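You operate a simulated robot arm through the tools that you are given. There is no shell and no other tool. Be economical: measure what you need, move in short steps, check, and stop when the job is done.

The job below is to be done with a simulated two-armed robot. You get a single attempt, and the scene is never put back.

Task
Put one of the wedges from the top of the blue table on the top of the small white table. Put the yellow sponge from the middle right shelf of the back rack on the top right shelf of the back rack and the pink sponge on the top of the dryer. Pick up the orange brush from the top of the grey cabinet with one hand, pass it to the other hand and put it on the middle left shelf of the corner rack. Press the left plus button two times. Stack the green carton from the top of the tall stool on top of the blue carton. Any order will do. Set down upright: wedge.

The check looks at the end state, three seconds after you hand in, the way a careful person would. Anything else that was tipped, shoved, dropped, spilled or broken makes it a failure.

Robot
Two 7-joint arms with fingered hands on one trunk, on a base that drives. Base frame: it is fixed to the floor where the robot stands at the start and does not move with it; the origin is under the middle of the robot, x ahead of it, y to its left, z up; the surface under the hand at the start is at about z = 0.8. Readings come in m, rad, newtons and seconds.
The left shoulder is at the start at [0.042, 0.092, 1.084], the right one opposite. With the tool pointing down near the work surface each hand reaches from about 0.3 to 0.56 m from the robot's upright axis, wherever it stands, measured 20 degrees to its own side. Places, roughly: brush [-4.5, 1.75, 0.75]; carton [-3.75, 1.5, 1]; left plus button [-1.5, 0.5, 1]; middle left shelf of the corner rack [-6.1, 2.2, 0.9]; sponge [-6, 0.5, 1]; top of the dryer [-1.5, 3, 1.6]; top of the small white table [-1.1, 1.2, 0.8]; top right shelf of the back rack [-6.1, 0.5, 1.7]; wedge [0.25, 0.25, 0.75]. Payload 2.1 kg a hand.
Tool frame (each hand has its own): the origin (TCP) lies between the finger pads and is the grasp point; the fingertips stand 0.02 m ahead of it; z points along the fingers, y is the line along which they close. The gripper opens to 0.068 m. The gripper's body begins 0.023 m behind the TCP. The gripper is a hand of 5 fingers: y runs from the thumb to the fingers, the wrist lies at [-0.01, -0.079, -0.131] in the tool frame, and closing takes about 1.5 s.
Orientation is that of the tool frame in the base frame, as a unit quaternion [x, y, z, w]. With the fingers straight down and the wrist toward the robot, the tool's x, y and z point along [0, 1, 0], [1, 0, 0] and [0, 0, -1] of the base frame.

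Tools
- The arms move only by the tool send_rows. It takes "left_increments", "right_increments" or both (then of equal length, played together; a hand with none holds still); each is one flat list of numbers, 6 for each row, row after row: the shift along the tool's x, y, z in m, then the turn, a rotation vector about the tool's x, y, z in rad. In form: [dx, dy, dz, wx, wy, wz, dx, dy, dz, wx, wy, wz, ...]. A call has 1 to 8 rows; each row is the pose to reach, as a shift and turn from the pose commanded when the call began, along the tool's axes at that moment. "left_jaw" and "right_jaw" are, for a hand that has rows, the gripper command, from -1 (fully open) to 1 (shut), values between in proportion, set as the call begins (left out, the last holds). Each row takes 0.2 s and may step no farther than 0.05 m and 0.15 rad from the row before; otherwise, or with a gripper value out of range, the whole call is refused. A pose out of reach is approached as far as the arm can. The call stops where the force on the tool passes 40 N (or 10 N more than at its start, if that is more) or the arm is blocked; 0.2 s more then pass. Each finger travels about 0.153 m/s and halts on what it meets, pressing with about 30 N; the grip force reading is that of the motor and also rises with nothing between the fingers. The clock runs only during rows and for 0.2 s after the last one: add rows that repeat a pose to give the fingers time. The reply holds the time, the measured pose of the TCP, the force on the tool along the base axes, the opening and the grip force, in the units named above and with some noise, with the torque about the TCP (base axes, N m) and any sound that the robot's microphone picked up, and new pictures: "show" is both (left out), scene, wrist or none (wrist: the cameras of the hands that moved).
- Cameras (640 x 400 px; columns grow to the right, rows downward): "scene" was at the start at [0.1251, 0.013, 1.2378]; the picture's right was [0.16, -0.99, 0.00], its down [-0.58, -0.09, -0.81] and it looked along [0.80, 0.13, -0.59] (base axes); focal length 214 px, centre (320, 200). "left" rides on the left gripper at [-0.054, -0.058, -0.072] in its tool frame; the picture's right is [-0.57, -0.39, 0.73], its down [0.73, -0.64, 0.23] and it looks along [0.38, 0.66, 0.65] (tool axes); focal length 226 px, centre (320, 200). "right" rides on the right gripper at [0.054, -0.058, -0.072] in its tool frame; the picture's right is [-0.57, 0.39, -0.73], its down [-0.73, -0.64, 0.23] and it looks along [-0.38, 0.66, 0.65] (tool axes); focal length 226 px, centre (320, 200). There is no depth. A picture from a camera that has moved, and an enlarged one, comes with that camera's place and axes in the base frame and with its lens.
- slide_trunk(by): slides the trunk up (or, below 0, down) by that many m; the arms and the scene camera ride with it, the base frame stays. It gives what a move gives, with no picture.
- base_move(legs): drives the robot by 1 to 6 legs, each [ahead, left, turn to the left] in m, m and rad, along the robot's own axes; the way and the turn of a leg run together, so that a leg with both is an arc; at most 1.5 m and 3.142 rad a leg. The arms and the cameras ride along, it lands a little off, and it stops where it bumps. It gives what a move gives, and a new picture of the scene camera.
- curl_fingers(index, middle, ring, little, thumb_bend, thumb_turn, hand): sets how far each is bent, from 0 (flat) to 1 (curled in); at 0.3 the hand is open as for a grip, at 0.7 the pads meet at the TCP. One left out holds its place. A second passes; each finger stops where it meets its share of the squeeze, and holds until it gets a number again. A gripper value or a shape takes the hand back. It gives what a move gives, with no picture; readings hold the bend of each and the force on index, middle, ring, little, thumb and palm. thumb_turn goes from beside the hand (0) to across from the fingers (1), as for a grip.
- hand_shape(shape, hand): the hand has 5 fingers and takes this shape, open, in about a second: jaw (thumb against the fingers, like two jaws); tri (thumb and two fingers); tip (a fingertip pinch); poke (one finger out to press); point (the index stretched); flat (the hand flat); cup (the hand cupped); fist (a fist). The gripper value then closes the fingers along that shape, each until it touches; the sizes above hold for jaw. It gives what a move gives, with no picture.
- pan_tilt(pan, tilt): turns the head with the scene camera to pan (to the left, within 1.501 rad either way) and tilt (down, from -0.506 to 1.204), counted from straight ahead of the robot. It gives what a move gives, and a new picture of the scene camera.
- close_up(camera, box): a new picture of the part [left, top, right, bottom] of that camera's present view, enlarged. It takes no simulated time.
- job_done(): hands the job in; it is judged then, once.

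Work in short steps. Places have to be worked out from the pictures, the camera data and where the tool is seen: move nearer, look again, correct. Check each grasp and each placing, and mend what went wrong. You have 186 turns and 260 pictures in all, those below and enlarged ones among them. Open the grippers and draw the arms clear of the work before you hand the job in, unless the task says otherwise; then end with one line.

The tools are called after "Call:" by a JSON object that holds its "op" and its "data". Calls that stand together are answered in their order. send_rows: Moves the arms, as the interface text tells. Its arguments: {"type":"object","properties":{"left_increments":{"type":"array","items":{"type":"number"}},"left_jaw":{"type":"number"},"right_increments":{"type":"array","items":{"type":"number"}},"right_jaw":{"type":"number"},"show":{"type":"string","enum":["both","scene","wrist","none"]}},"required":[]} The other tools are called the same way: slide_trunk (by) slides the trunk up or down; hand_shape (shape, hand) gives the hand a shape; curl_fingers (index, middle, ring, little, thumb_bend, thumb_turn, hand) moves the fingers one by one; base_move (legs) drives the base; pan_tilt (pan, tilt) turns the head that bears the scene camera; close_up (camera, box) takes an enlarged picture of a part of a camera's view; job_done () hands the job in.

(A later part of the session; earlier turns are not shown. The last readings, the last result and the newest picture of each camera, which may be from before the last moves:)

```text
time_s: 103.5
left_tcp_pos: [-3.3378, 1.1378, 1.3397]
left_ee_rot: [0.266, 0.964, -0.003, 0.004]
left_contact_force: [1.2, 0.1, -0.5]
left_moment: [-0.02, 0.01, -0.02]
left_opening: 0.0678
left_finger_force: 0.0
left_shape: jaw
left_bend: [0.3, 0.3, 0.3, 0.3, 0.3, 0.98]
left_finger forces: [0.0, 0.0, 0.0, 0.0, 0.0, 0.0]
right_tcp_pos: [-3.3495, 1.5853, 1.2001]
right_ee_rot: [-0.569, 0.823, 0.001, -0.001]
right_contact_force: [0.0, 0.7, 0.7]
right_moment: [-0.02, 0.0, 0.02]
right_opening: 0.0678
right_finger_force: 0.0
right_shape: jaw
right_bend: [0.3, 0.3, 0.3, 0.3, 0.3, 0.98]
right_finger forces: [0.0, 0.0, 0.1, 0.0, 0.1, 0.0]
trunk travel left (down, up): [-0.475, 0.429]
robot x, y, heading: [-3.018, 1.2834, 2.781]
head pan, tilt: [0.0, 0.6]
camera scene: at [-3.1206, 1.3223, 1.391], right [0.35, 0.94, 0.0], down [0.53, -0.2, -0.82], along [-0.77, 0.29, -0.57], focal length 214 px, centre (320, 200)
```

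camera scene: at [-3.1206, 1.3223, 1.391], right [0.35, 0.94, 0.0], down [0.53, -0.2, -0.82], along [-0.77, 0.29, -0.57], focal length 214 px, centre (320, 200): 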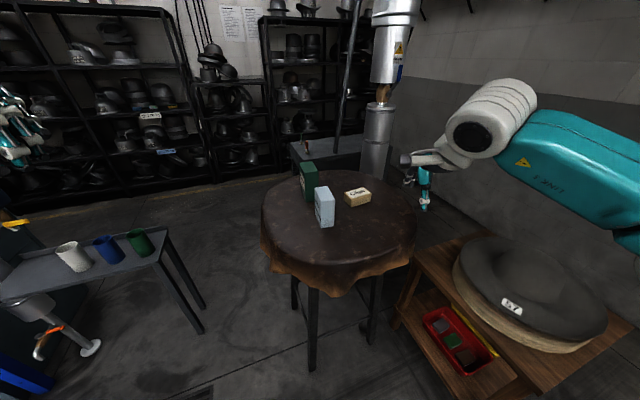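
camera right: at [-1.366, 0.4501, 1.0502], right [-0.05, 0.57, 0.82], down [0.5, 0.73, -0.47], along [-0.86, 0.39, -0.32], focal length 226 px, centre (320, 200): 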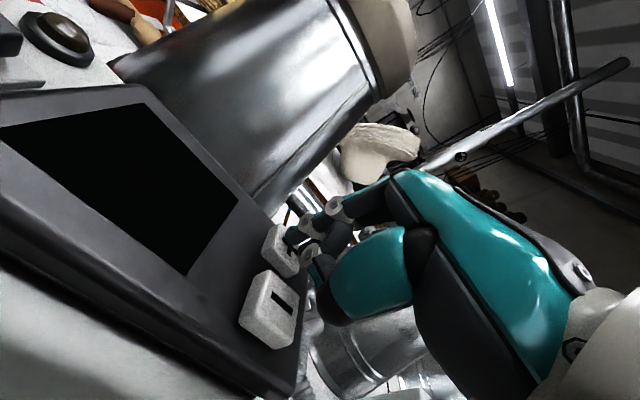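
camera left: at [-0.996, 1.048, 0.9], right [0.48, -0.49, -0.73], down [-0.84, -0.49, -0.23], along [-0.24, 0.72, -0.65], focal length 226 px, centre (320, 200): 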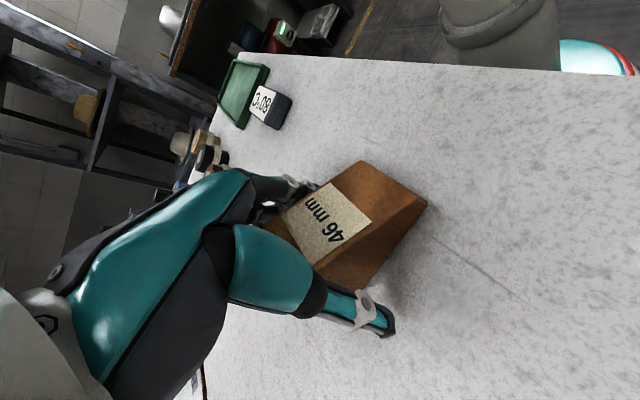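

Call:
{"op": "close_up", "data": {"camera": "scene", "box": [250, 140, 410, 240]}}

```text
4.00 times, centred on (330, 190) of scene
camera zoom: at [-3.1206, 1.3223, 1.391], right [0.35, 0.94, 0.0], down [0.53, -0.2, -0.82], along [-0.77, 0.29, -0.57], focal length 858 px, centre (280, 240)
```

zoom: 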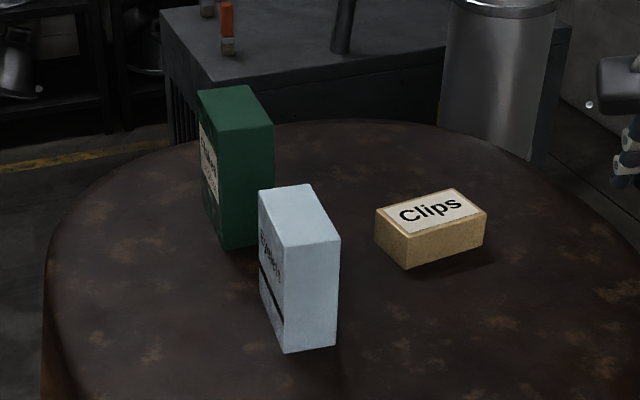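

Worked out: blue carton centre ≈[-3.649, 1.536], top z 1.022; green carton ≈[-3.81, 1.535], 0.05 wide in y, top z 1.041; stool top z≈0.914. I'll stand south of the stool at ≈[-3.62, 1.05] facing +y so the left hand closes across the 0.05 width.

Call:
{"op": "base_move", "data": {"legs": [[0, 0, -1.21], [-0.23, 0, 0], [0, 0.6, 0]]}}

Call:
{"op": "pan_tilt", "data": {"pan": 0.2, "tilt": 0.75}}

```text
time_s: 111.2
left_tcp_pos: [-3.8647, 1.3077, 1.3402]
left_ee_rot: [0.769, 0.639, -0.005, 0.001]
left_contact_force: [0.3, -0.6, 0.3]
left_moment: [-0.01, 0.0, -0.04]
left_opening: 0.0679
left_finger_force: 0.0
left_shape: jaw
left_bend: [0.3, 0.3, 0.3, 0.3, 0.3, 0.98]
left_finger forces: [0.0, 0.0, 0.1, 0.0, 0.1, 0.1]
right_tcp_pos: [-3.4521, 1.4746, 1.201]
right_ee_rot: [0.002, 1.0, 0.0, 0.0]
right_contact_force: [-0.2, -0.1, 0.0]
right_moment: [0.0, 0.0, -0.01]
right_opening: 0.0681
right_finger_force: 0.0
right_shape: jaw
right_bend: [0.3, 0.3, 0.3, 0.3, 0.3, 0.98]
right_finger forces: [0.0, 0.0, 0.0, 0.0, 0.0, 0.0]
trunk travel left (down, up): [-0.475, 0.429]
robot x, y, heading: [-3.6137, 1.0589, 1.566]
head pan, tilt: [0.0, 0.6]
camera scene: at [-3.6172, 1.1664, 1.391], right [1.0, 0.0, 0.0], down [0.0, -0.57, -0.82], along [0.0, 0.82, -0.57], focal length 214 px, centre (320, 200)
```

scene: 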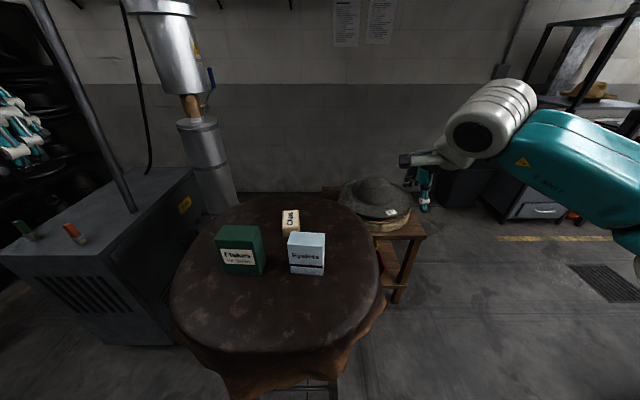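

```text
time_s: 111.9
left_tcp_pos: [-3.8653, 1.3073, 1.3408]
left_ee_rot: [0.769, 0.639, -0.006, 0.002]
left_contact_force: [0.0, -0.3, 0.8]
left_moment: [-0.01, -0.01, 0.02]
left_opening: 0.068
left_finger_force: 0.1
left_shape: jaw
left_bend: [0.3, 0.3, 0.3, 0.3, 0.3, 0.98]
left_finger forces: [0.0, 0.0, 0.1, 0.1, 0.1, 0.0]
right_tcp_pos: [-3.4528, 1.4731, 1.201]
right_ee_rot: [0.003, 1.0, 0.0, 0.0]
right_contact_force: [0.1, -0.8, -1.1]
right_moment: [0.01, 0.0, -0.03]
right_opening: 0.0677
right_finger_force: 0.0
right_shape: jaw
right_bend: [0.3, 0.3, 0.3, 0.3, 0.3, 0.98]
right_finger forces: [0.0, 0.1, 0.1, 0.1, 0.1, 0.0]
trunk travel left (down, up): [-0.475, 0.429]
robot x, y, heading: [-3.6175, 1.0573, 1.566]
head pan, tilt: [0.201, 0.75]
camera scene: at [-3.6334, 1.1594, 1.3782], right [0.98, 0.19, 0.0], down [0.13, -0.67, -0.73], along [-0.14, 0.72, -0.68], focal length 214 px, centre (320, 200)
```

scene: 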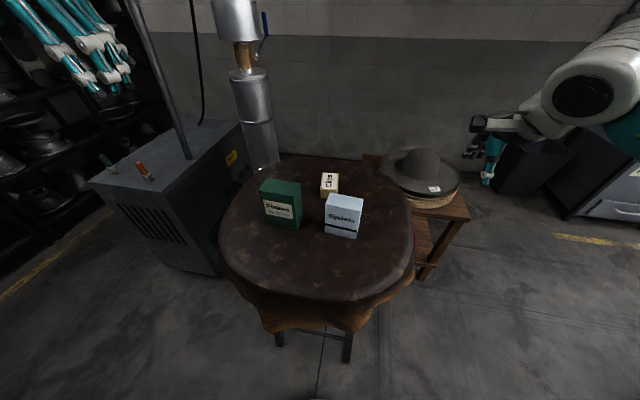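

Closer view to refine the carton positions.

Call:
{"op": "close_up", "data": {"camera": "scene", "box": [240, 150, 400, 260]}}

```text
3.64 times, centred on (320, 205) of scene
camera zoom: at [-3.6334, 1.1594, 1.3782], right [0.98, 0.19, 0.0], down [0.13, -0.67, -0.73], along [-0.14, 0.72, -0.68], focal length 780 px, centre (320, 182)
```

zoom: 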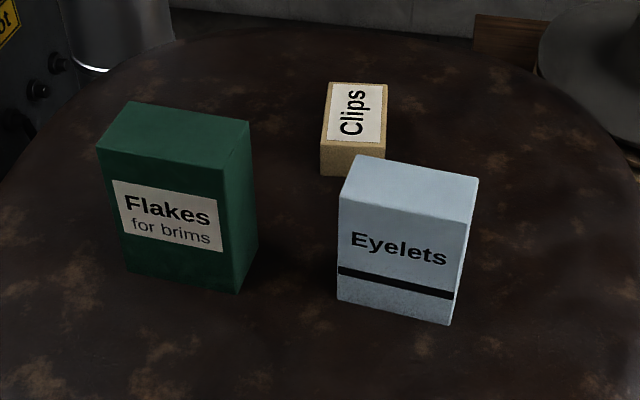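

Both agree: green ≈[-3.809, 1.541], blue ≈[-3.648, 1.540], yaw about -3.5°. Rotate the left hand and place it above the green carton.

Call:
{"op": "send_rows", "data": {"left_increments": [0.03, 0.0016, 0.02, 0, 0, -0.141, 0.06, 0.003, 0.04, 0, 0, -0.282, 0.09, 0.0047, 0.06, 0, 0, -0.423, 0.12, 0.006, 0.08, 0, 0, -0.564, 0.15, 0.008, 0.1, 0, 0, -0.705, 0.18, 0.009, 0.12, 0, 0, -0.846, 0.21, 0.011, 0.14, 0, 0, -0.987, 0.239, 0.0124, 0.16, 0, 0, -1.128], "left_jaw": -1, "show": "none"}}

Call:
{"op": "send_rows", "data": {"left_increments": [0, 0, 0, 0, 0, -0.141, 0, 0, 0, 0, 0, -0.282, 0, 0, 0, 0, 0, -0.423, 0, 0, 0, 0, 0, -0.565, 0, 0, 0, 0, 0, -0.565], "show": "both"}}

```text
time_s: 113.7
left_tcp_pos: [-3.8095, 1.5386, 1.1775]
left_ee_rot: [0.307, 0.952, -0.005, 0.0]
left_contact_force: [0.5, -0.4, 0.2]
left_moment: [0.0, -0.02, 0.0]
left_opening: 0.0678
left_finger_force: 0.0
left_shape: jaw
left_bend: [0.3, 0.3, 0.3, 0.3, 0.3, 0.98]
left_finger forces: [0.1, 0.0, 0.0, 0.0, 0.0, 0.0]
right_tcp_pos: [-3.4521, 1.4746, 1.2007]
right_ee_rot: [0.002, 1.0, 0.0, 0.0]
right_contact_force: [-0.9, 0.7, -0.6]
right_moment: [-0.02, -0.02, 0.0]
right_opening: 0.0679
right_finger_force: 0.0
right_shape: jaw
right_bend: [0.3, 0.3, 0.3, 0.3, 0.3, 0.98]
right_finger forces: [0.1, 0.0, 0.0, 0.0, 0.0, 0.0]
trunk travel left (down, up): [-0.475, 0.429]
robot x, y, heading: [-3.6172, 1.0569, 1.567]
head pan, tilt: [0.201, 0.75]
```

```text
time_s: 114.9
left_tcp_pos: [-3.811, 1.5387, 1.1769]
left_ee_rot: [0.029, 1.0, -0.005, -0.003]
left_contact_force: [-0.2, 1.1, 0.1]
left_moment: [0.01, 0.0, 0.0]
left_opening: 0.0675
left_finger_force: 0.0
left_shape: jaw
left_bend: [0.3, 0.3, 0.3, 0.3, 0.3, 0.98]
left_finger forces: [0.0, 0.1, 0.0, 0.0, 0.0, 0.0]
right_tcp_pos: [-3.4515, 1.4735, 1.2008]
right_ee_rot: [0.002, 1.0, 0.0, 0.0]
right_contact_force: [0.8, -0.7, 0.2]
right_moment: [-0.04, 0.04, -0.03]
right_opening: 0.0681
right_finger_force: 0.1
right_shape: jaw
right_bend: [0.3, 0.3, 0.3, 0.3, 0.3, 0.98]
right_finger forces: [0.0, 0.0, 0.0, 0.0, 0.1, 0.0]
trunk travel left (down, up): [-0.475, 0.429]
robot x, y, heading: [-3.6198, 1.0533, 1.568]
head pan, tilt: [0.201, 0.75]
camera scene: at [-3.6334, 1.1594, 1.3781], right [0.98, 0.19, 0.0], down [0.13, -0.67, -0.73], along [-0.14, 0.72, -0.68], focal length 214 px, centre (320, 200)
camera left: at [-3.7595, 1.4782, 1.2497], right [0.54, -0.43, -0.73], down [-0.77, -0.6, -0.22], along [-0.34, 0.68, -0.65], focal length 226 px, centre (320, 200)
```

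scene: 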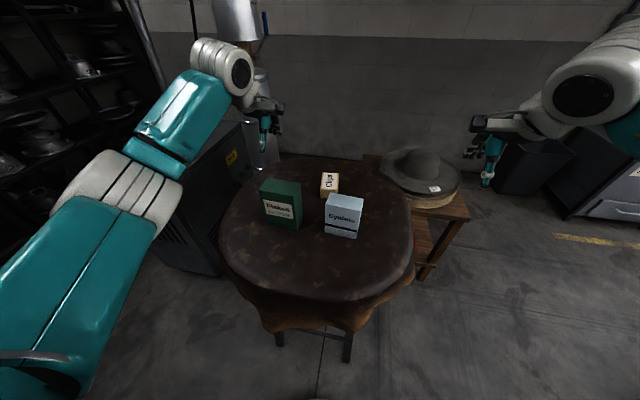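
left: 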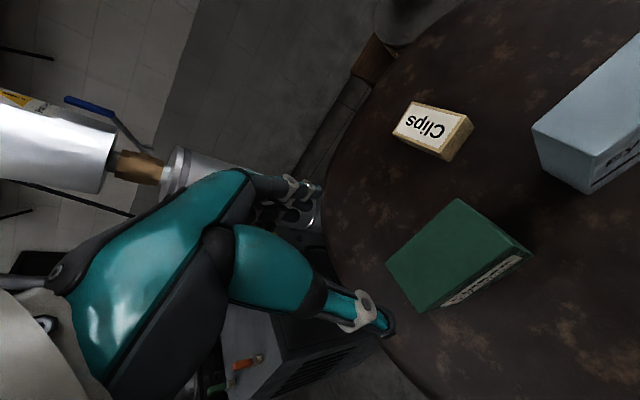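

Aligned within a few mm. Descend to TCP z≈1.026 so that the palm stays clear of the top.

Call:
{"op": "send_rows", "data": {"left_increments": [0, -0.001, 0.04, 0, 0, 0, 0, -0.001, 0.08, 0, 0, 0, 0, -0.001, 0.11, 0, 0, 0, 0, -0.001, 0.13, 0, 0, 0, 0, -0.001, 0.15, 0, 0, 0], "show": "both"}}

```text
time_s: 116.1
left_tcp_pos: [-3.8098, 1.5367, 1.0289]
left_ee_rot: [0.03, 1.0, -0.001, -0.004]
left_contact_force: [-1.0, 4.0, 19.9]
left_moment: [0.16, 0.05, -0.02]
left_opening: 0.0682
left_finger_force: 0.1
left_shape: jaw
left_bend: [0.26, 0.3, 0.3, 0.27, 0.29, 0.98]
left_finger forces: [8.6, 0.1, 0.0, 4.0, 5.1, 0.0]
right_tcp_pos: [-3.4519, 1.4731, 1.2015]
right_ee_rot: [0.003, 1.0, 0.001, 0.001]
right_contact_force: [-0.7, -0.2, 0.0]
right_moment: [0.0, -0.01, 0.0]
right_opening: 0.0678
right_finger_force: 0.2
right_shape: jaw
right_bend: [0.3, 0.3, 0.3, 0.3, 0.3, 0.98]
right_finger forces: [0.0, 0.0, 0.0, 0.1, 0.1, 0.0]
trunk travel left (down, up): [-0.475, 0.429]
robot x, y, heading: [-3.6164, 1.0543, 1.569]
head pan, tilt: [0.201, 0.75]
camera scene: at [-3.6328, 1.1583, 1.3785], right [0.98, 0.19, 0.0], down [0.13, -0.67, -0.73], along [-0.14, 0.72, -0.68], focal length 214 px, centre (320, 200)
camera left: at [-3.7599, 1.4755, 1.101], right [0.54, -0.42, -0.73], down [-0.77, -0.59, -0.23], along [-0.34, 0.68, -0.64], focal length 226 px, centre (320, 200)
```

scene: 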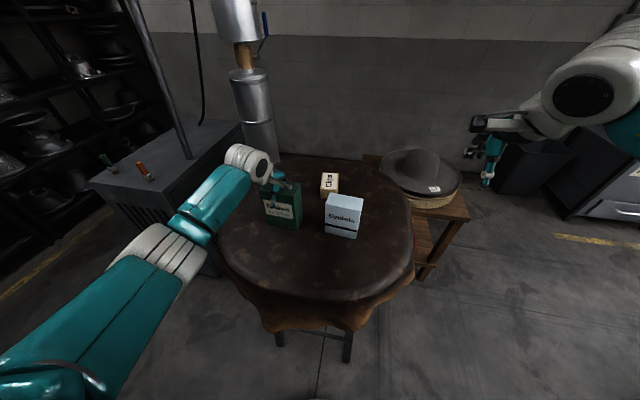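
left: 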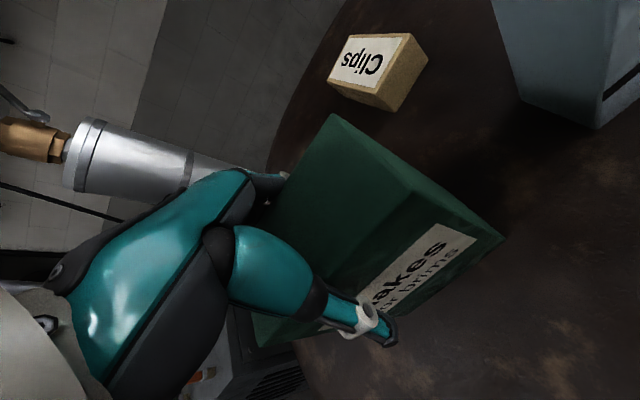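

It straddles the carton but presses ~20 N on it. I'll ease up 6 mm and close.

Call:
{"op": "send_rows", "data": {"left_increments": [0, 0, -0.006, 0, 0, 0, 0, 0, -0.006, 0, 0, 0], "show": "none"}}

Call:
{"op": "send_rows", "data": {"left_increments": [0, 0, 0, 0, 0, 0, 0, 0, 0, 0, 0, 0, 0, 0, 0, 0, 0, 0, 0, 0, 0, 0, 0, 0, 0, 0, 0, 0, 0, 0, 0, 0, 0, 0, 0, 0, 0, 0, 0, 0, 0, 0], "left_jaw": 0.5, "show": "wrist"}}

```text
time_s: 116.7
left_tcp_pos: [-3.8126, 1.5352, 1.033]
left_ee_rot: [0.031, 1.0, -0.004, -0.003]
left_contact_force: [0.3, 1.2, 0.7]
left_moment: [0.01, 0.01, -0.03]
left_opening: 0.0681
left_finger_force: 0.0
left_shape: jaw
left_bend: [0.28, 0.3, 0.3, 0.29, 0.28, 0.97]
left_finger forces: [3.4, 0.0, 0.0, 1.0, 2.5, 0.1]
right_tcp_pos: [-3.452, 1.4741, 1.2014]
right_ee_rot: [0.003, 1.0, 0.001, 0.0]
right_contact_force: [-0.6, -0.1, -0.3]
right_moment: [0.02, 0.01, -0.03]
right_opening: 0.0678
right_finger_force: 0.0
right_shape: jaw
right_bend: [0.3, 0.3, 0.3, 0.3, 0.3, 0.98]
right_finger forces: [0.0, 0.1, 0.0, 0.1, 0.0, 0.0]
trunk travel left (down, up): [-0.475, 0.429]
robot x, y, heading: [-3.6134, 1.0545, 1.567]
head pan, tilt: [0.201, 0.75]
```

```text
time_s: 118.3
left_tcp_pos: [-3.8122, 1.5363, 1.0328]
left_ee_rot: [0.03, 1.0, -0.003, -0.002]
left_contact_force: [0.6, 0.5, 0.3]
left_moment: [0.06, 0.04, 0.03]
left_opening: 0.0451
left_finger_force: 29.7
left_shape: jaw
left_bend: [0.28, 0.4, 0.36, 0.32, 0.6, 0.97]
left_finger forces: [16.1, 10.7, 3.4, 2.6, 32.2, 0.0]
right_tcp_pos: [-3.452, 1.4757, 1.2007]
right_ee_rot: [0.003, 1.0, 0.0, -0.001]
right_contact_force: [1.8, -0.5, -0.2]
right_moment: [0.03, 0.0, 0.0]
right_opening: 0.068
right_finger_force: 0.0
right_shape: jaw
right_bend: [0.3, 0.3, 0.3, 0.3, 0.3, 0.98]
right_finger forces: [0.0, 0.0, 0.0, 0.1, 0.0, 0.0]
trunk travel left (down, up): [-0.475, 0.429]
robot x, y, heading: [-3.619, 1.0561, 1.569]
head pan, tilt: [0.201, 0.75]
camera left: at [-3.7606, 1.4759, 1.1049], right [0.54, -0.43, -0.73], down [-0.77, -0.6, -0.22], along [-0.34, 0.68, -0.65], focal length 226 px, centre (320, 200)
```

left: 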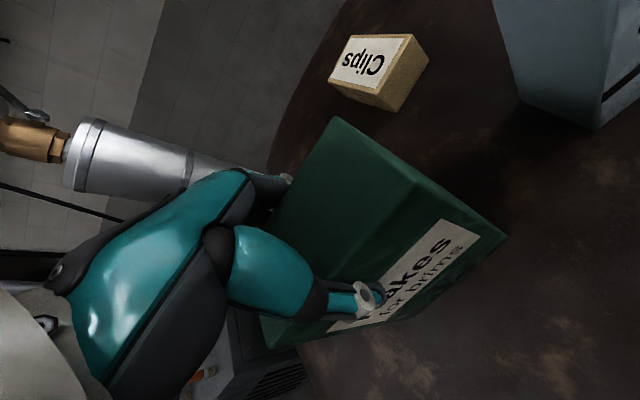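

Gripped. Lifting 0.15 m.

Call:
{"op": "send_rows", "data": {"left_increments": [0, 0, -0.03, 0, 0, 0, 0, 0, -0.06, 0, 0, 0, 0, 0, -0.09, 0, 0, 0, 0, 0, -0.12, 0, 0, 0, 0, 0, -0.15, 0, 0, 0, 0, 0, -0.15, 0, 0, 0], "show": "both"}}

Call:
{"op": "close_up", "data": {"camera": "scene", "box": [240, 120, 400, 260]}}

```text
time_s: 119.7
left_tcp_pos: [-3.8104, 1.5382, 1.1834]
left_ee_rot: [0.03, 1.0, -0.004, -0.002]
left_contact_force: [1.0, 0.2, -2.6]
left_moment: [0.01, 0.03, 0.01]
left_opening: 0.0449
left_finger_force: 30.1
left_shape: jaw
left_bend: [0.28, 0.41, 0.38, 0.34, 0.61, 0.96]
left_finger forces: [15.9, 10.3, 3.4, 2.8, 32.0, 0.1]
right_tcp_pos: [-3.4513, 1.4746, 1.2014]
right_ee_rot: [0.003, 1.0, 0.0, 0.0]
right_contact_force: [0.1, 0.7, -0.7]
right_moment: [0.0, 0.0, 0.0]
right_opening: 0.0682
right_finger_force: 0.1
right_shape: jaw
right_bend: [0.3, 0.3, 0.3, 0.3, 0.3, 0.98]
right_finger forces: [0.1, 0.0, 0.0, 0.0, 0.1, 0.0]
trunk travel left (down, up): [-0.475, 0.429]
robot x, y, heading: [-3.617, 1.0572, 1.567]
head pan, tilt: [0.201, 0.75]
camera scene: at [-3.6335, 1.1597, 1.3781], right [0.98, 0.19, 0.0], down [0.13, -0.67, -0.73], along [-0.14, 0.72, -0.68], focal length 214 px, centre (320, 200)
camera left: at [-3.7597, 1.4769, 1.2558], right [0.54, -0.43, -0.73], down [-0.77, -0.6, -0.22], along [-0.34, 0.68, -0.65], focal length 226 px, centre (320, 200)
```

scene: 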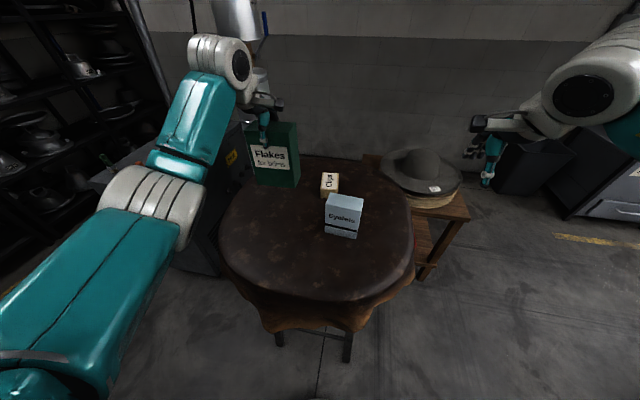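
left: 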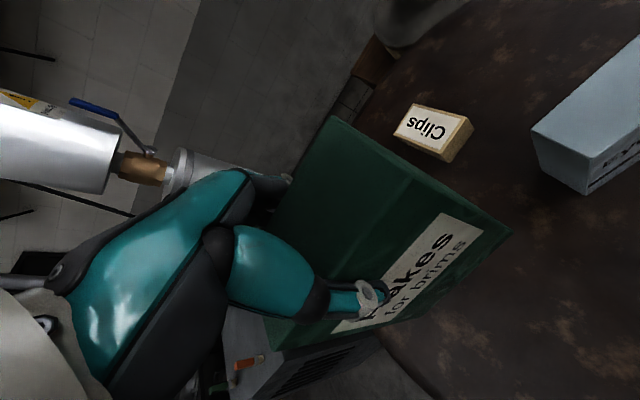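

```text
2.86 times, centred on (320, 190) of scene
camera zoom: at [-3.6335, 1.1597, 1.3781], right [0.98, 0.19, 0.0], down [0.13, -0.67, -0.73], along [-0.14, 0.72, -0.68], focal length 613 px, centre (320, 229)
```

zoom: 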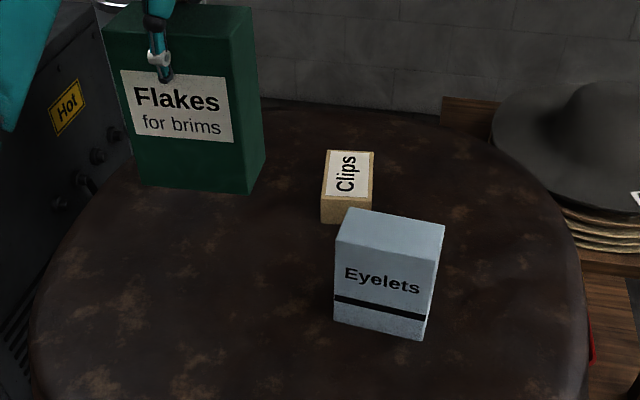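

Carton held level. Moving over the blue carton (dx≈+0.16), keeping ~40 mm clearance.

Call:
{"op": "send_rows", "data": {"left_increments": [-0.03, 0.0015, 0, 0, 0, 0, -0.06, 0.003, 0, 0, 0, 0, -0.09, 0.0045, 0, 0, 0, 0, -0.12, 0.006, 0, 0, 0, 0, -0.145, 0.007, 0, 0, 0, 0, -0.16, 0.0076, 0, 0, 0, 0, -0.16, 0.0076, 0, 0, 0, 0], "show": "none"}}

Call:
{"op": "close_up", "data": {"camera": "scene", "box": [240, 110, 440, 250]}}

```text
time_s: 121.3
left_tcp_pos: [-3.6505, 1.5358, 1.1817]
left_ee_rot: [0.031, 1.0, -0.005, -0.003]
left_contact_force: [0.4, 0.0, -2.8]
left_moment: [0.0, 0.0, 0.01]
left_opening: 0.0441
left_finger_force: 30.1
left_shape: jaw
left_bend: [0.28, 0.41, 0.38, 0.34, 0.61, 0.95]
left_finger forces: [15.7, 10.2, 3.4, 2.7, 31.8, 0.0]
right_tcp_pos: [-3.4517, 1.4746, 1.2003]
right_ee_rot: [0.003, 1.0, 0.0, 0.0]
right_contact_force: [0.1, -0.2, 0.6]
right_moment: [-0.01, 0.0, 0.04]
right_opening: 0.0679
right_finger_force: 0.0
right_shape: jaw
right_bend: [0.3, 0.3, 0.3, 0.3, 0.3, 0.98]
right_finger forces: [0.0, 0.0, 0.1, 0.0, 0.0, 0.0]
trunk travel left (down, up): [-0.475, 0.429]
robot x, y, heading: [-3.6151, 1.057, 1.568]
head pan, tilt: [0.201, 0.75]
```

```text
2.86 times, centred on (340, 180) of scene
camera zoom: at [-3.6333, 1.1597, 1.3781], right [0.98, 0.19, 0.0], down [0.13, -0.67, -0.73], along [-0.14, 0.72, -0.68], focal length 613 px, centre (263, 257)
```

zoom: 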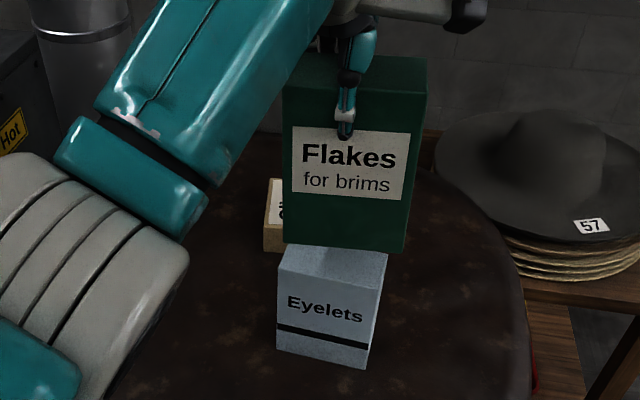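

Green is ~10 mm too far in +x and yawed ~6° relative to blue. Correct both, then lower to just above.

Call:
{"op": "send_rows", "data": {"left_increments": [0.008, 0, 0, 0, 0, 0.1, 0.008, 0, 0.015, 0, 0, 0.1, 0.008, 0, 0.03, 0, 0, 0.1, 0.008, 0, 0.03, 0, 0, 0.1], "show": "none"}}

Call:
{"op": "close_up", "data": {"camera": "scene", "box": [260, 130, 420, 250]}}

```text
time_s: 122.3
left_tcp_pos: [-3.6579, 1.5363, 1.1513]
left_ee_rot: [0.08, 0.997, -0.004, -0.003]
left_contact_force: [-0.5, 0.4, -2.9]
left_moment: [-0.02, -0.02, 0.04]
left_opening: 0.0446
left_finger_force: 30.3
left_shape: jaw
left_bend: [0.28, 0.41, 0.38, 0.34, 0.61, 0.95]
left_finger forces: [15.7, 10.2, 3.4, 2.6, 31.8, 0.0]
right_tcp_pos: [-3.4516, 1.475, 1.2011]
right_ee_rot: [0.002, 1.0, 0.0, 0.0]
right_contact_force: [0.7, -0.3, 0.6]
right_moment: [-0.03, 0.01, -0.02]
right_opening: 0.0682
right_finger_force: 0.0
right_shape: jaw
right_bend: [0.3, 0.3, 0.3, 0.3, 0.3, 0.98]
right_finger forces: [0.0, 0.0, 0.0, 0.0, 0.0, 0.0]
trunk travel left (down, up): [-0.475, 0.429]
robot x, y, heading: [-3.6193, 1.0555, 1.563]
head pan, tilt: [0.201, 0.75]
```

```text
3.33 times, centred on (340, 190) of scene
camera zoom: at [-3.6334, 1.1597, 1.3781], right [0.98, 0.19, 0.0], down [0.13, -0.67, -0.73], along [-0.14, 0.72, -0.68], focal length 715 px, centre (253, 233)
```

zoom: 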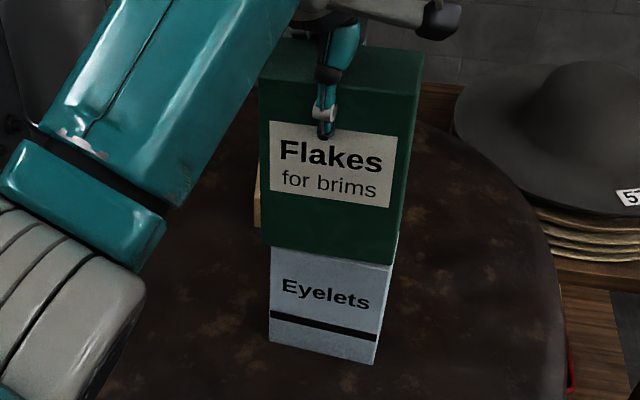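

Aligned. Lower slowly until contact.

Call:
{"op": "send_rows", "data": {"left_increments": [0, 0, 0.004, 0, 0, 0, 0, 0, 0.008, 0, 0, 0, 0, 0, 0.011, 0, 0, 0], "show": "none"}}

Call:
{"op": "close_up", "data": {"camera": "scene", "box": [290, 180, 390, 250]}}

```text
time_s: 123.1
left_tcp_pos: [-3.658, 1.5352, 1.1431]
left_ee_rot: [0.08, 0.997, -0.003, -0.003]
left_contact_force: [-0.5, -0.3, 5.3]
left_moment: [0.16, 0.11, -0.02]
left_opening: 0.0444
left_finger_force: 29.7
left_shape: jaw
left_bend: [0.28, 0.41, 0.38, 0.34, 0.61, 0.95]
left_finger forces: [16.0, 10.2, 3.6, 3.7, 32.8, 0.0]
right_tcp_pos: [-3.4518, 1.4736, 1.201]
right_ee_rot: [0.004, 1.0, 0.0, 0.0]
right_contact_force: [0.3, 0.5, -0.3]
right_moment: [0.0, 0.04, 0.02]
right_opening: 0.068
right_finger_force: 0.1
right_shape: jaw
right_bend: [0.3, 0.3, 0.3, 0.3, 0.3, 0.98]
right_finger forces: [0.1, 0.1, 0.0, 0.0, 0.0, 0.0]
trunk travel left (down, up): [-0.475, 0.429]
robot x, y, heading: [-3.617, 1.0583, 1.564]
head pan, tilt: [0.201, 0.75]
```

```text
5.71 times, centred on (340, 215) of scene
camera zoom: at [-3.6331, 1.1588, 1.3783], right [0.98, 0.19, 0.0], down [0.13, -0.67, -0.73], along [-0.14, 0.72, -0.68], focal length 1226 px, centre (206, 114)
```

zoom: 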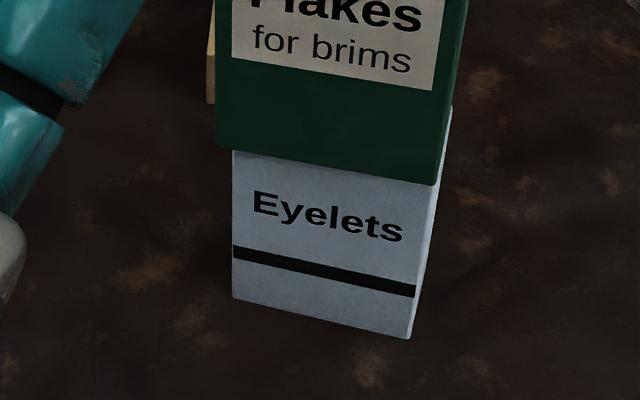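

Contact on the blue carton, nicely overlapping. Releasing by opening all fingers wider than the jaw default.

Call:
{"op": "curl_fingers", "data": {"hand": "left", "index": 0.1, "middle": 0.1, "ring": 0.1, "little": 0.1, "thumb_bend": 0.2}}

Call:
{"op": "close_up", "data": {"camera": "scene", "box": [260, 120, 420, 250]}}

```text
time_s: 124.1
left_tcp_pos: [-3.6587, 1.5351, 1.1422]
left_ee_rot: [0.081, 0.997, -0.004, -0.003]
left_contact_force: [0.5, -0.1, 0.3]
left_moment: [-0.01, -0.02, 0.02]
left_opening: 0.0857
left_finger_force: 0.2
left_shape: fingers
left_bend: [0.1, 0.1, 0.1, 0.1, 0.2, 1.0]
left_finger forces: [0.1, 0.0, 0.0, 0.0, 0.3, 0.0]
right_tcp_pos: [-3.4518, 1.4752, 1.202]
right_ee_rot: [0.003, 1.0, 0.0, 0.001]
right_contact_force: [-0.2, -0.7, -0.2]
right_moment: [-0.01, 0.01, 0.02]
right_opening: 0.0677
right_finger_force: 0.1
right_shape: jaw
right_bend: [0.3, 0.3, 0.3, 0.3, 0.3, 0.98]
right_finger forces: [0.1, 0.0, 0.0, 0.0, 0.1, 0.0]
trunk travel left (down, up): [-0.475, 0.429]
robot x, y, heading: [-3.6185, 1.0588, 1.563]
head pan, tilt: [0.201, 0.75]
```

```text
3.08 times, centred on (340, 185) of scene
camera zoom: at [-3.6334, 1.1594, 1.3781], right [0.98, 0.19, 0.0], down [0.13, -0.67, -0.73], along [-0.14, 0.72, -0.68], focal length 660 px, centre (258, 246)
```

zoom: 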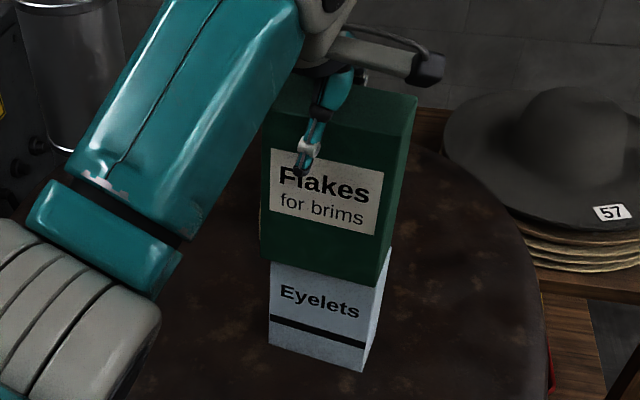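

Released and stable. Lift straight up.

Call:
{"op": "send_rows", "data": {"left_increments": [0, -0.004, -0.002, 0, 0, 0, 0, -0.004, -0.02, 0, 0, 0, 0, -0.004, -0.05, 0, 0, 0, 0, -0.004, -0.09, 0, 0, 0, 0, -0.004, -0.13, 0, 0, 0, 0.03, -0.03, -0.16, 0, 0, 0, 0.06, -0.06, -0.18, 0, 0, 0, 0.09, -0.09, -0.18, 0, 0, 0], "show": "scene"}}

Call:
{"op": "close_up", "data": {"camera": "scene", "box": [280, 140, 400, 250]}}

```text
time_s: 125.9
left_tcp_pos: [-3.7604, 1.4629, 1.3237]
left_ee_rot: [0.081, 0.997, -0.005, -0.004]
left_contact_force: [0.4, 0.2, 0.0]
left_moment: [-0.02, 0.0, 0.02]
left_opening: 0.0858
left_finger_force: 0.1
left_shape: fingers
left_bend: [0.1, 0.1, 0.1, 0.1, 0.2, 1.0]
left_finger forces: [0.1, 0.0, 0.0, 0.1, 0.0, 0.1]
right_tcp_pos: [-3.4518, 1.4742, 1.2014]
right_ee_rot: [0.002, 1.0, 0.0, 0.0]
right_contact_force: [-0.2, -0.2, -0.2]
right_moment: [-0.01, 0.01, 0.01]
right_opening: 0.0679
right_finger_force: 0.0
right_shape: jaw
right_bend: [0.3, 0.3, 0.3, 0.3, 0.3, 0.98]
right_finger forces: [0.0, 0.1, 0.0, 0.0, 0.0, 0.0]
trunk travel left (down, up): [-0.475, 0.429]
robot x, y, heading: [-3.6153, 1.0573, 1.567]
head pan, tilt: [0.201, 0.75]
camera scene: at [-3.6334, 1.1592, 1.3781], right [0.98, 0.19, 0.0], down [0.13, -0.67, -0.73], along [-0.14, 0.72, -0.68], focal length 214 px, centre (320, 200)
```

scene: 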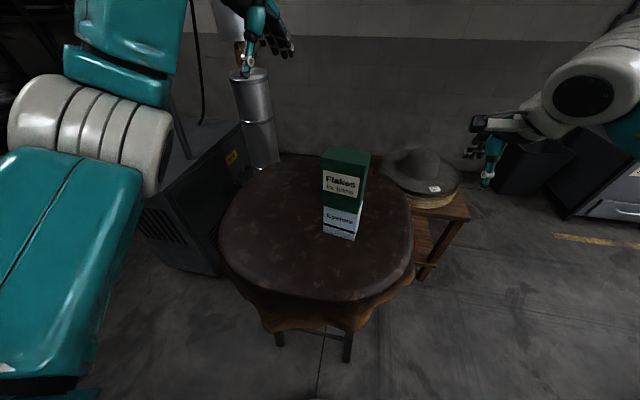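

```text
3.64 times, centred on (340, 195) of scene
camera zoom: at [-3.6334, 1.1592, 1.3781], right [0.98, 0.19, 0.0], down [0.13, -0.67, -0.73], along [-0.14, 0.72, -0.68], focal length 780 px, centre (247, 218)
```

zoom: 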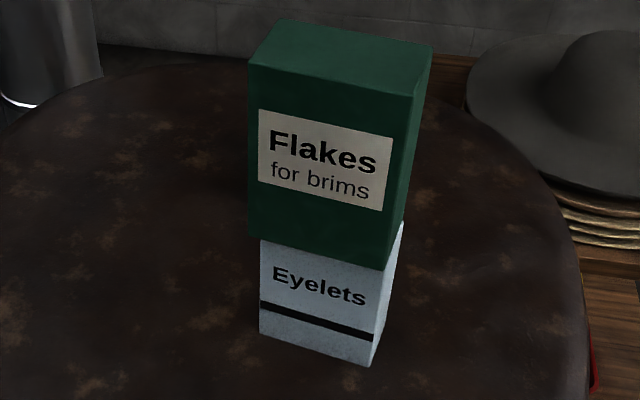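

The stack stands well. Now survey left toward the cabinet with the brush and the clearance to the cup table.

Call:
{"op": "pan_tilt", "data": {"pan": 1.2, "tilt": 0.7}}

Call:
{"op": "pan_tilt", "data": {"pan": 0.8, "tilt": 0.4}}

```text
time_s: 127.2
left_tcp_pos: [-3.76, 1.463, 1.3238]
left_ee_rot: [0.08, 0.997, -0.004, -0.003]
left_contact_force: [-0.8, -1.0, 0.5]
left_moment: [-0.02, 0.01, 0.05]
left_opening: 0.0858
left_finger_force: 0.0
left_shape: fingers
left_bend: [0.1, 0.1, 0.1, 0.1, 0.2, 1.0]
left_finger forces: [0.0, 0.2, 0.0, 0.0, 0.0, 0.0]
right_tcp_pos: [-3.4514, 1.4743, 1.1996]
right_ee_rot: [0.003, 1.0, 0.0, 0.001]
right_contact_force: [0.4, 0.4, 0.5]
right_moment: [0.03, -0.02, 0.01]
right_opening: 0.0678
right_finger_force: 0.0
right_shape: jaw
right_bend: [0.3, 0.3, 0.3, 0.3, 0.3, 0.98]
right_finger forces: [0.0, 0.0, 0.0, 0.1, 0.0, 0.1]
trunk travel left (down, up): [-0.475, 0.429]
robot x, y, heading: [-3.6192, 1.0572, 1.564]
head pan, tilt: [1.201, 0.7]
camera scene: at [-3.6963, 1.1093, 1.3824], right [0.37, 0.93, 0.0], down [0.6, -0.24, -0.76], along [-0.71, 0.28, -0.64], focal length 214 px, centre (320, 200)
```

scene: 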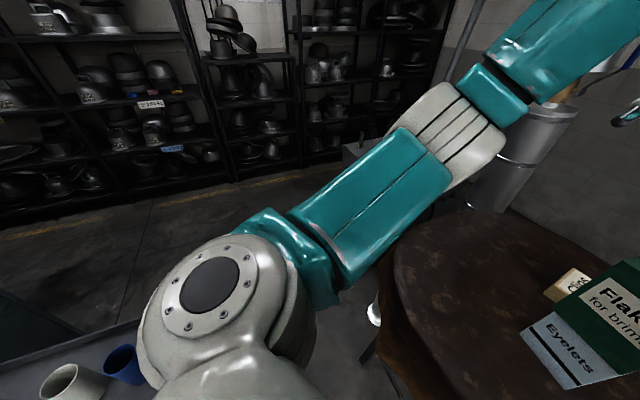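

```text
time_s: 128.1
left_tcp_pos: [-3.76, 1.4629, 1.3243]
left_ee_rot: [0.08, 0.997, -0.005, -0.003]
left_contact_force: [-1.0, 0.0, 0.9]
left_moment: [-0.02, 0.01, -0.02]
left_opening: 0.0859
left_finger_force: 0.1
left_shape: fingers
left_bend: [0.1, 0.1, 0.1, 0.1, 0.2, 1.0]
left_finger forces: [0.1, 0.0, 0.0, 0.0, 0.1, 0.0]
right_tcp_pos: [-3.4523, 1.4751, 1.201]
right_ee_rot: [0.003, 1.0, 0.0, 0.0]
right_contact_force: [0.1, -0.5, 0.2]
right_moment: [0.02, -0.01, 0.0]
right_opening: 0.0679
right_finger_force: 0.0
right_shape: jaw
right_bend: [0.3, 0.3, 0.3, 0.3, 0.3, 0.98]
right_finger forces: [0.0, 0.0, 0.0, 0.1, 0.0, 0.0]
trunk travel left (down, up): [-0.475, 0.429]
robot x, y, heading: [-3.6168, 1.0587, 1.571]
head pan, tilt: [0.799, 0.4]
camera scene: at [-3.6834, 1.143, 1.4092], right [0.7, 0.71, 0.0], down [0.28, -0.27, -0.92], along [-0.66, 0.64, -0.39], focal length 214 px, centre (320, 200)
```

scene: 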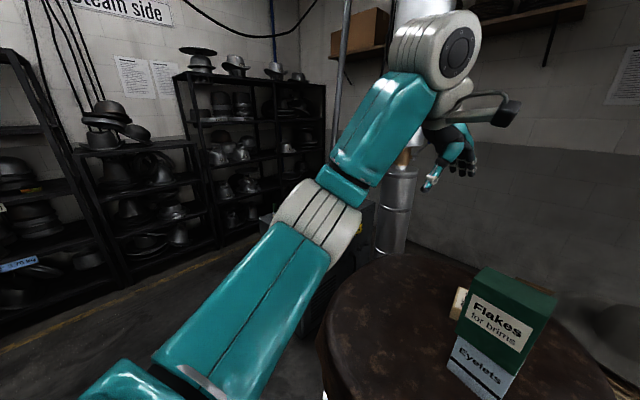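

Corridor between stool and cup table is too tight (~3 cm margins), so I'll go round by the north side. Raise the trunk to clear the stack, then strafe east and drive north to the wall-side aisle.

Call:
{"op": "slide_trunk", "data": {"by": 0.2}}

Call:
{"op": "base_move", "data": {"legs": [[0, -0.95, 0], [1.3, 0, 0]]}}

Call:
{"op": "pan_tilt", "data": {"pan": 0.9, "tilt": 0.5}}

```text
time_s: 130.2
left_tcp_pos: [-3.7615, 1.4643, 1.5227]
left_ee_rot: [0.081, 0.997, -0.004, -0.003]
left_contact_force: [-0.2, -0.2, -0.2]
left_moment: [0.0, -0.02, 0.01]
left_opening: 0.0857
left_finger_force: 0.1
left_shape: fingers
left_bend: [0.1, 0.1, 0.1, 0.1, 0.2, 1.0]
left_finger forces: [0.0, 0.0, 0.0, 0.1, 0.0, 0.0]
right_tcp_pos: [-3.452, 1.4747, 1.4012]
right_ee_rot: [0.003, 1.0, 0.0, 0.0]
right_contact_force: [0.2, 0.3, 0.5]
right_moment: [0.0, -0.02, 0.03]
right_opening: 0.068
right_finger_force: 0.0
right_shape: jaw
right_bend: [0.3, 0.3, 0.3, 0.3, 0.3, 0.98]
right_finger forces: [0.0, 0.0, 0.1, 0.0, 0.0, 0.1]
trunk travel left (down, up): [-0.675, 0.229]
robot x, y, heading: [-3.6158, 1.06, 1.56]
head pan, tilt: [0.799, 0.4]
```

```text
time_s: 134.6
left_tcp_pos: [-2.887, 1.471, 1.5227]
left_ee_rot: [0.077, 0.997, -0.006, -0.004]
left_contact_force: [-0.5, 0.2, -0.1]
left_moment: [0.01, -0.03, 0.03]
left_opening: 0.0859
left_finger_force: 0.1
left_shape: fingers
left_bend: [0.1, 0.1, 0.1, 0.1, 0.2, 1.0]
left_finger forces: [0.0, 0.1, 0.0, 0.0, 0.1, 0.0]
right_tcp_pos: [-2.578, 1.4833, 1.4005]
right_ee_rot: [-0.001, 1.0, -0.001, 0.0]
right_contact_force: [-0.3, 0.1, 0.0]
right_moment: [-0.01, -0.01, 0.01]
right_opening: 0.0677
right_finger_force: 0.0
right_shape: jaw
right_bend: [0.3, 0.3, 0.3, 0.3, 0.3, 0.98]
right_finger forces: [0.0, 0.1, 0.1, 0.0, 0.0, 0.0]
trunk travel left (down, up): [-0.675, 0.229]
robot x, y, heading: [-2.7408, 1.0599, 1.569]
head pan, tilt: [0.799, 0.4]
stopped in leg 1: the robot was blocked; the commanded pose is now the measured one
camera scene: at [-2.8071, 1.1405, 1.6095], right [0.7, 0.72, 0.0], down [0.28, -0.27, -0.92], along [-0.66, 0.64, -0.39], focal length 214 px, centre (320, 200)
```

scene: 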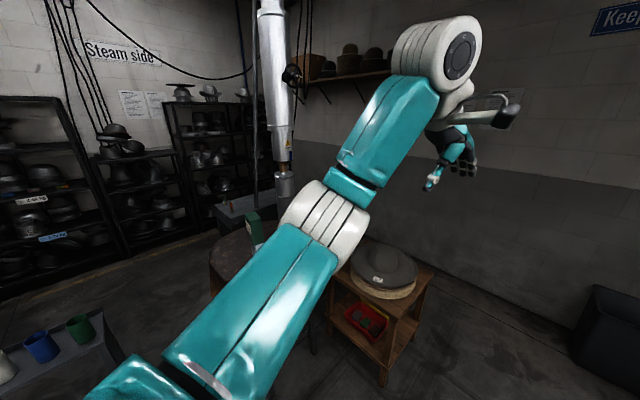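

```text
time_s: 135.2
left_tcp_pos: [-2.888, 1.4668, 1.524]
left_ee_rot: [0.076, 0.997, -0.004, -0.003]
left_contact_force: [-0.5, 0.1, 0.3]
left_moment: [0.01, 0.01, -0.01]
left_opening: 0.0858
left_finger_force: 0.0
left_shape: fingers
left_bend: [0.1, 0.1, 0.1, 0.1, 0.2, 1.0]
left_finger forces: [0.0, 0.0, 0.1, 0.0, 0.0, 0.0]
right_tcp_pos: [-2.5785, 1.4808, 1.4016]
right_ee_rot: [0.0, 1.0, -0.001, 0.0]
right_contact_force: [-0.4, -0.1, -0.6]
right_moment: [0.0, 0.0, 0.0]
right_opening: 0.0678
right_finger_force: 0.0
right_shape: jaw
right_bend: [0.3, 0.3, 0.3, 0.3, 0.3, 0.98]
right_finger forces: [0.1, 0.1, 0.0, 0.0, 0.0, 0.0]
trunk travel left (down, up): [-0.675, 0.229]
robot x, y, heading: [-2.739, 1.0618, 1.576]
head pan, tilt: [0.901, 0.499]
camera scene: at [-2.8125, 1.1293, 1.6005], right [0.62, 0.79, 0.0], down [0.38, -0.3, -0.88], along [-0.69, 0.54, -0.48], focal length 214 px, centre (320, 200)
```

scene: 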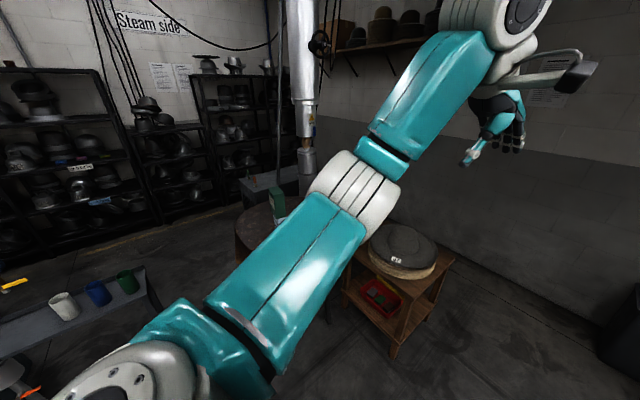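

Blocked on the right at x=-2.74. I look right to see what it touched.

Call:
{"op": "pan_tilt", "data": {"pan": -1.3, "tilt": 0.8}}

```text
time_s: 137.3
left_tcp_pos: [-2.887, 1.4673, 1.5231]
left_ee_rot: [0.076, 0.997, -0.005, -0.003]
left_contact_force: [0.7, 0.7, 0.6]
left_moment: [-0.03, 0.0, 0.03]
left_opening: 0.0857
left_finger_force: 0.1
left_shape: fingers
left_bend: [0.1, 0.1, 0.1, 0.1, 0.2, 1.0]
left_finger forces: [0.0, 0.1, 0.0, 0.0, 0.0, 0.1]
right_tcp_pos: [-2.579, 1.4806, 1.4011]
right_ee_rot: [-0.001, 1.0, 0.001, -0.001]
right_contact_force: [0.3, 1.3, -0.2]
right_moment: [0.01, 0.0, 0.01]
right_opening: 0.0679
right_finger_force: 0.1
right_shape: jaw
right_bend: [0.3, 0.3, 0.3, 0.3, 0.3, 0.98]
right_finger forces: [0.0, 0.1, 0.0, 0.1, 0.0, 0.0]
trunk travel left (down, up): [-0.675, 0.229]
robot x, y, heading: [-2.7425, 1.0598, 1.572]
head pan, tilt: [-1.3, 0.799]
camera scene: at [-2.6635, 1.0951, 1.5745], right [0.27, -0.96, 0.0], down [-0.69, -0.19, -0.7], along [0.67, 0.19, -0.72], focal length 214 px, centre (320, 200)
```

scene: 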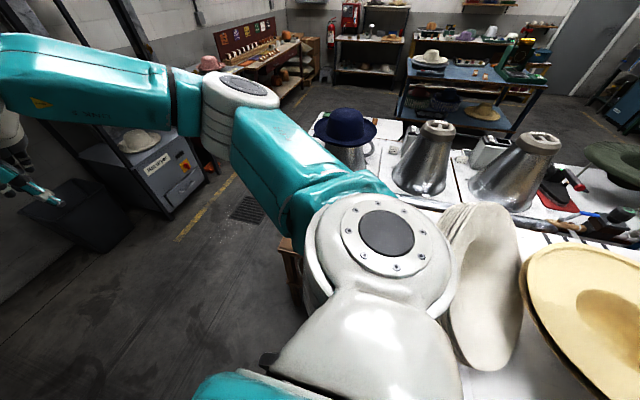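

The base just met the bench frame; nothing appears disturbed. Move away west 0.15 m, then drive north.

Call:
{"op": "base_move", "data": {"legs": [[0, 0.12, 0], [0.95, 0, 0]]}}

Call:
{"op": "pan_tilt", "data": {"pan": -1.5, "tilt": 0.5}}

Call:
{"op": "pan_tilt", "data": {"pan": 0.7, "tilt": 0.6}}

```text
time_s: 143.1
left_tcp_pos: [-3.0173, 2.4153, 1.5234]
left_ee_rot: [0.073, 0.997, -0.005, -0.003]
left_contact_force: [-0.9, 0.9, 0.1]
left_moment: [-0.01, 0.03, -0.01]
left_opening: 0.086
left_finger_force: 0.0
left_shape: fingers
left_bend: [0.1, 0.1, 0.1, 0.1, 0.2, 1.0]
left_finger forces: [0.0, 0.0, 0.0, 0.1, 0.1, 0.1]
right_tcp_pos: [-2.7078, 2.4318, 1.4]
right_ee_rot: [-0.006, 1.0, 0.0, 0.0]
right_contact_force: [0.4, 0.3, 0.0]
right_moment: [0.01, 0.02, 0.0]
right_opening: 0.0679
right_finger_force: 0.0
right_shape: jaw
right_bend: [0.3, 0.3, 0.3, 0.3, 0.3, 0.98]
right_finger forces: [0.0, 0.1, 0.1, 0.0, 0.1, 0.1]
trunk travel left (down, up): [-0.675, 0.229]
robot x, y, heading: [-2.8657, 2.0066, 1.581]
head pan, tilt: [-1.3, 0.799]
camera scene: at [-2.79, 2.0449, 1.5745], right [0.28, -0.96, 0.0], down [-0.69, -0.2, -0.7], along [0.67, 0.19, -0.72], focal length 214 px, centre (320, 200)
```

scene: 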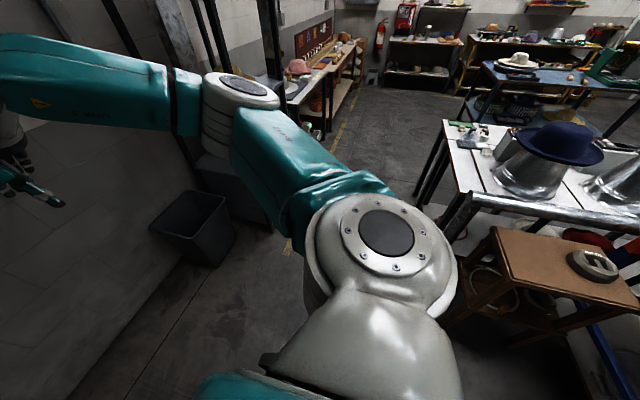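

```text
time_s: 143.9
left_tcp_pos: [-3.0171, 2.4158, 1.5222]
left_ee_rot: [0.072, 0.997, -0.004, -0.002]
left_contact_force: [-0.3, -0.2, -1.0]
left_moment: [0.03, -0.01, 0.0]
left_opening: 0.0861
left_finger_force: 0.1
left_shape: fingers
left_bend: [0.1, 0.1, 0.1, 0.1, 0.2, 1.0]
left_finger forces: [0.0, 0.0, 0.0, 0.0, 0.1, 0.0]
right_tcp_pos: [-2.7091, 2.4304, 1.4023]
right_ee_rot: [-0.005, 1.0, 0.001, 0.0]
right_contact_force: [-0.7, 0.4, -0.5]
right_moment: [0.02, 0.01, -0.01]
right_opening: 0.0682
right_finger_force: 0.1
right_shape: jaw
right_bend: [0.3, 0.3, 0.3, 0.3, 0.3, 0.98]
right_finger forces: [0.0, 0.0, 0.0, 0.1, 0.0, 0.0]
trunk travel left (down, up): [-0.675, 0.229]
robot x, y, heading: [-2.8648, 2.0112, 1.579]
head pan, tilt: [-1.499, 0.499]
camera scene: at [-2.7768, 2.0297, 1.6004], right [0.08, -1.0, 0.0], down [-0.48, -0.04, -0.88], along [0.87, 0.07, -0.48], focal length 214 px, centre (320, 200)
```

scene: 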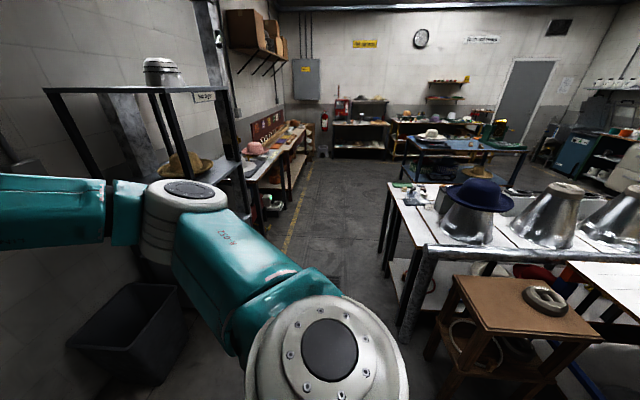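

```text
time_s: 146.0
left_tcp_pos: [-3.0166, 2.414, 1.5227]
left_ee_rot: [0.073, 0.997, -0.004, -0.003]
left_contact_force: [0.3, 0.2, 0.3]
left_moment: [0.01, -0.01, -0.01]
left_opening: 0.0859
left_finger_force: 0.1
left_shape: fingers
left_bend: [0.1, 0.1, 0.1, 0.1, 0.2, 1.0]
left_finger forces: [0.0, 0.0, 0.1, 0.1, 0.0, 0.0]
right_tcp_pos: [-2.7083, 2.4316, 1.401]
right_ee_rot: [-0.005, 1.0, 0.0, 0.001]
right_contact_force: [-0.6, -1.0, -0.5]
right_moment: [-0.04, 0.0, 0.0]
right_opening: 0.068
right_finger_force: 0.1
right_shape: jaw
right_bend: [0.3, 0.3, 0.3, 0.3, 0.3, 0.98]
right_finger forces: [0.0, 0.0, 0.0, 0.0, 0.0, 0.1]
trunk travel left (down, up): [-0.675, 0.229]
robot x, y, heading: [-2.8673, 2.0127, 1.584]
head pan, tilt: [0.7, 0.6]
camera scene: at [-2.9251, 2.0893, 1.5914], right [0.76, 0.65, 0.0], down [0.37, -0.43, -0.82], along [-0.54, 0.63, -0.57], focal length 214 px, centre (320, 200)
```

scene: 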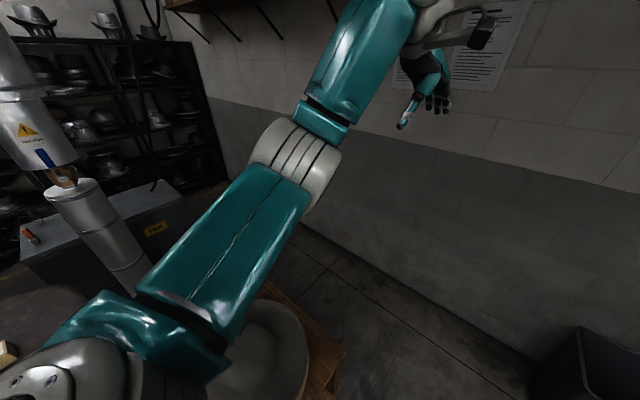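

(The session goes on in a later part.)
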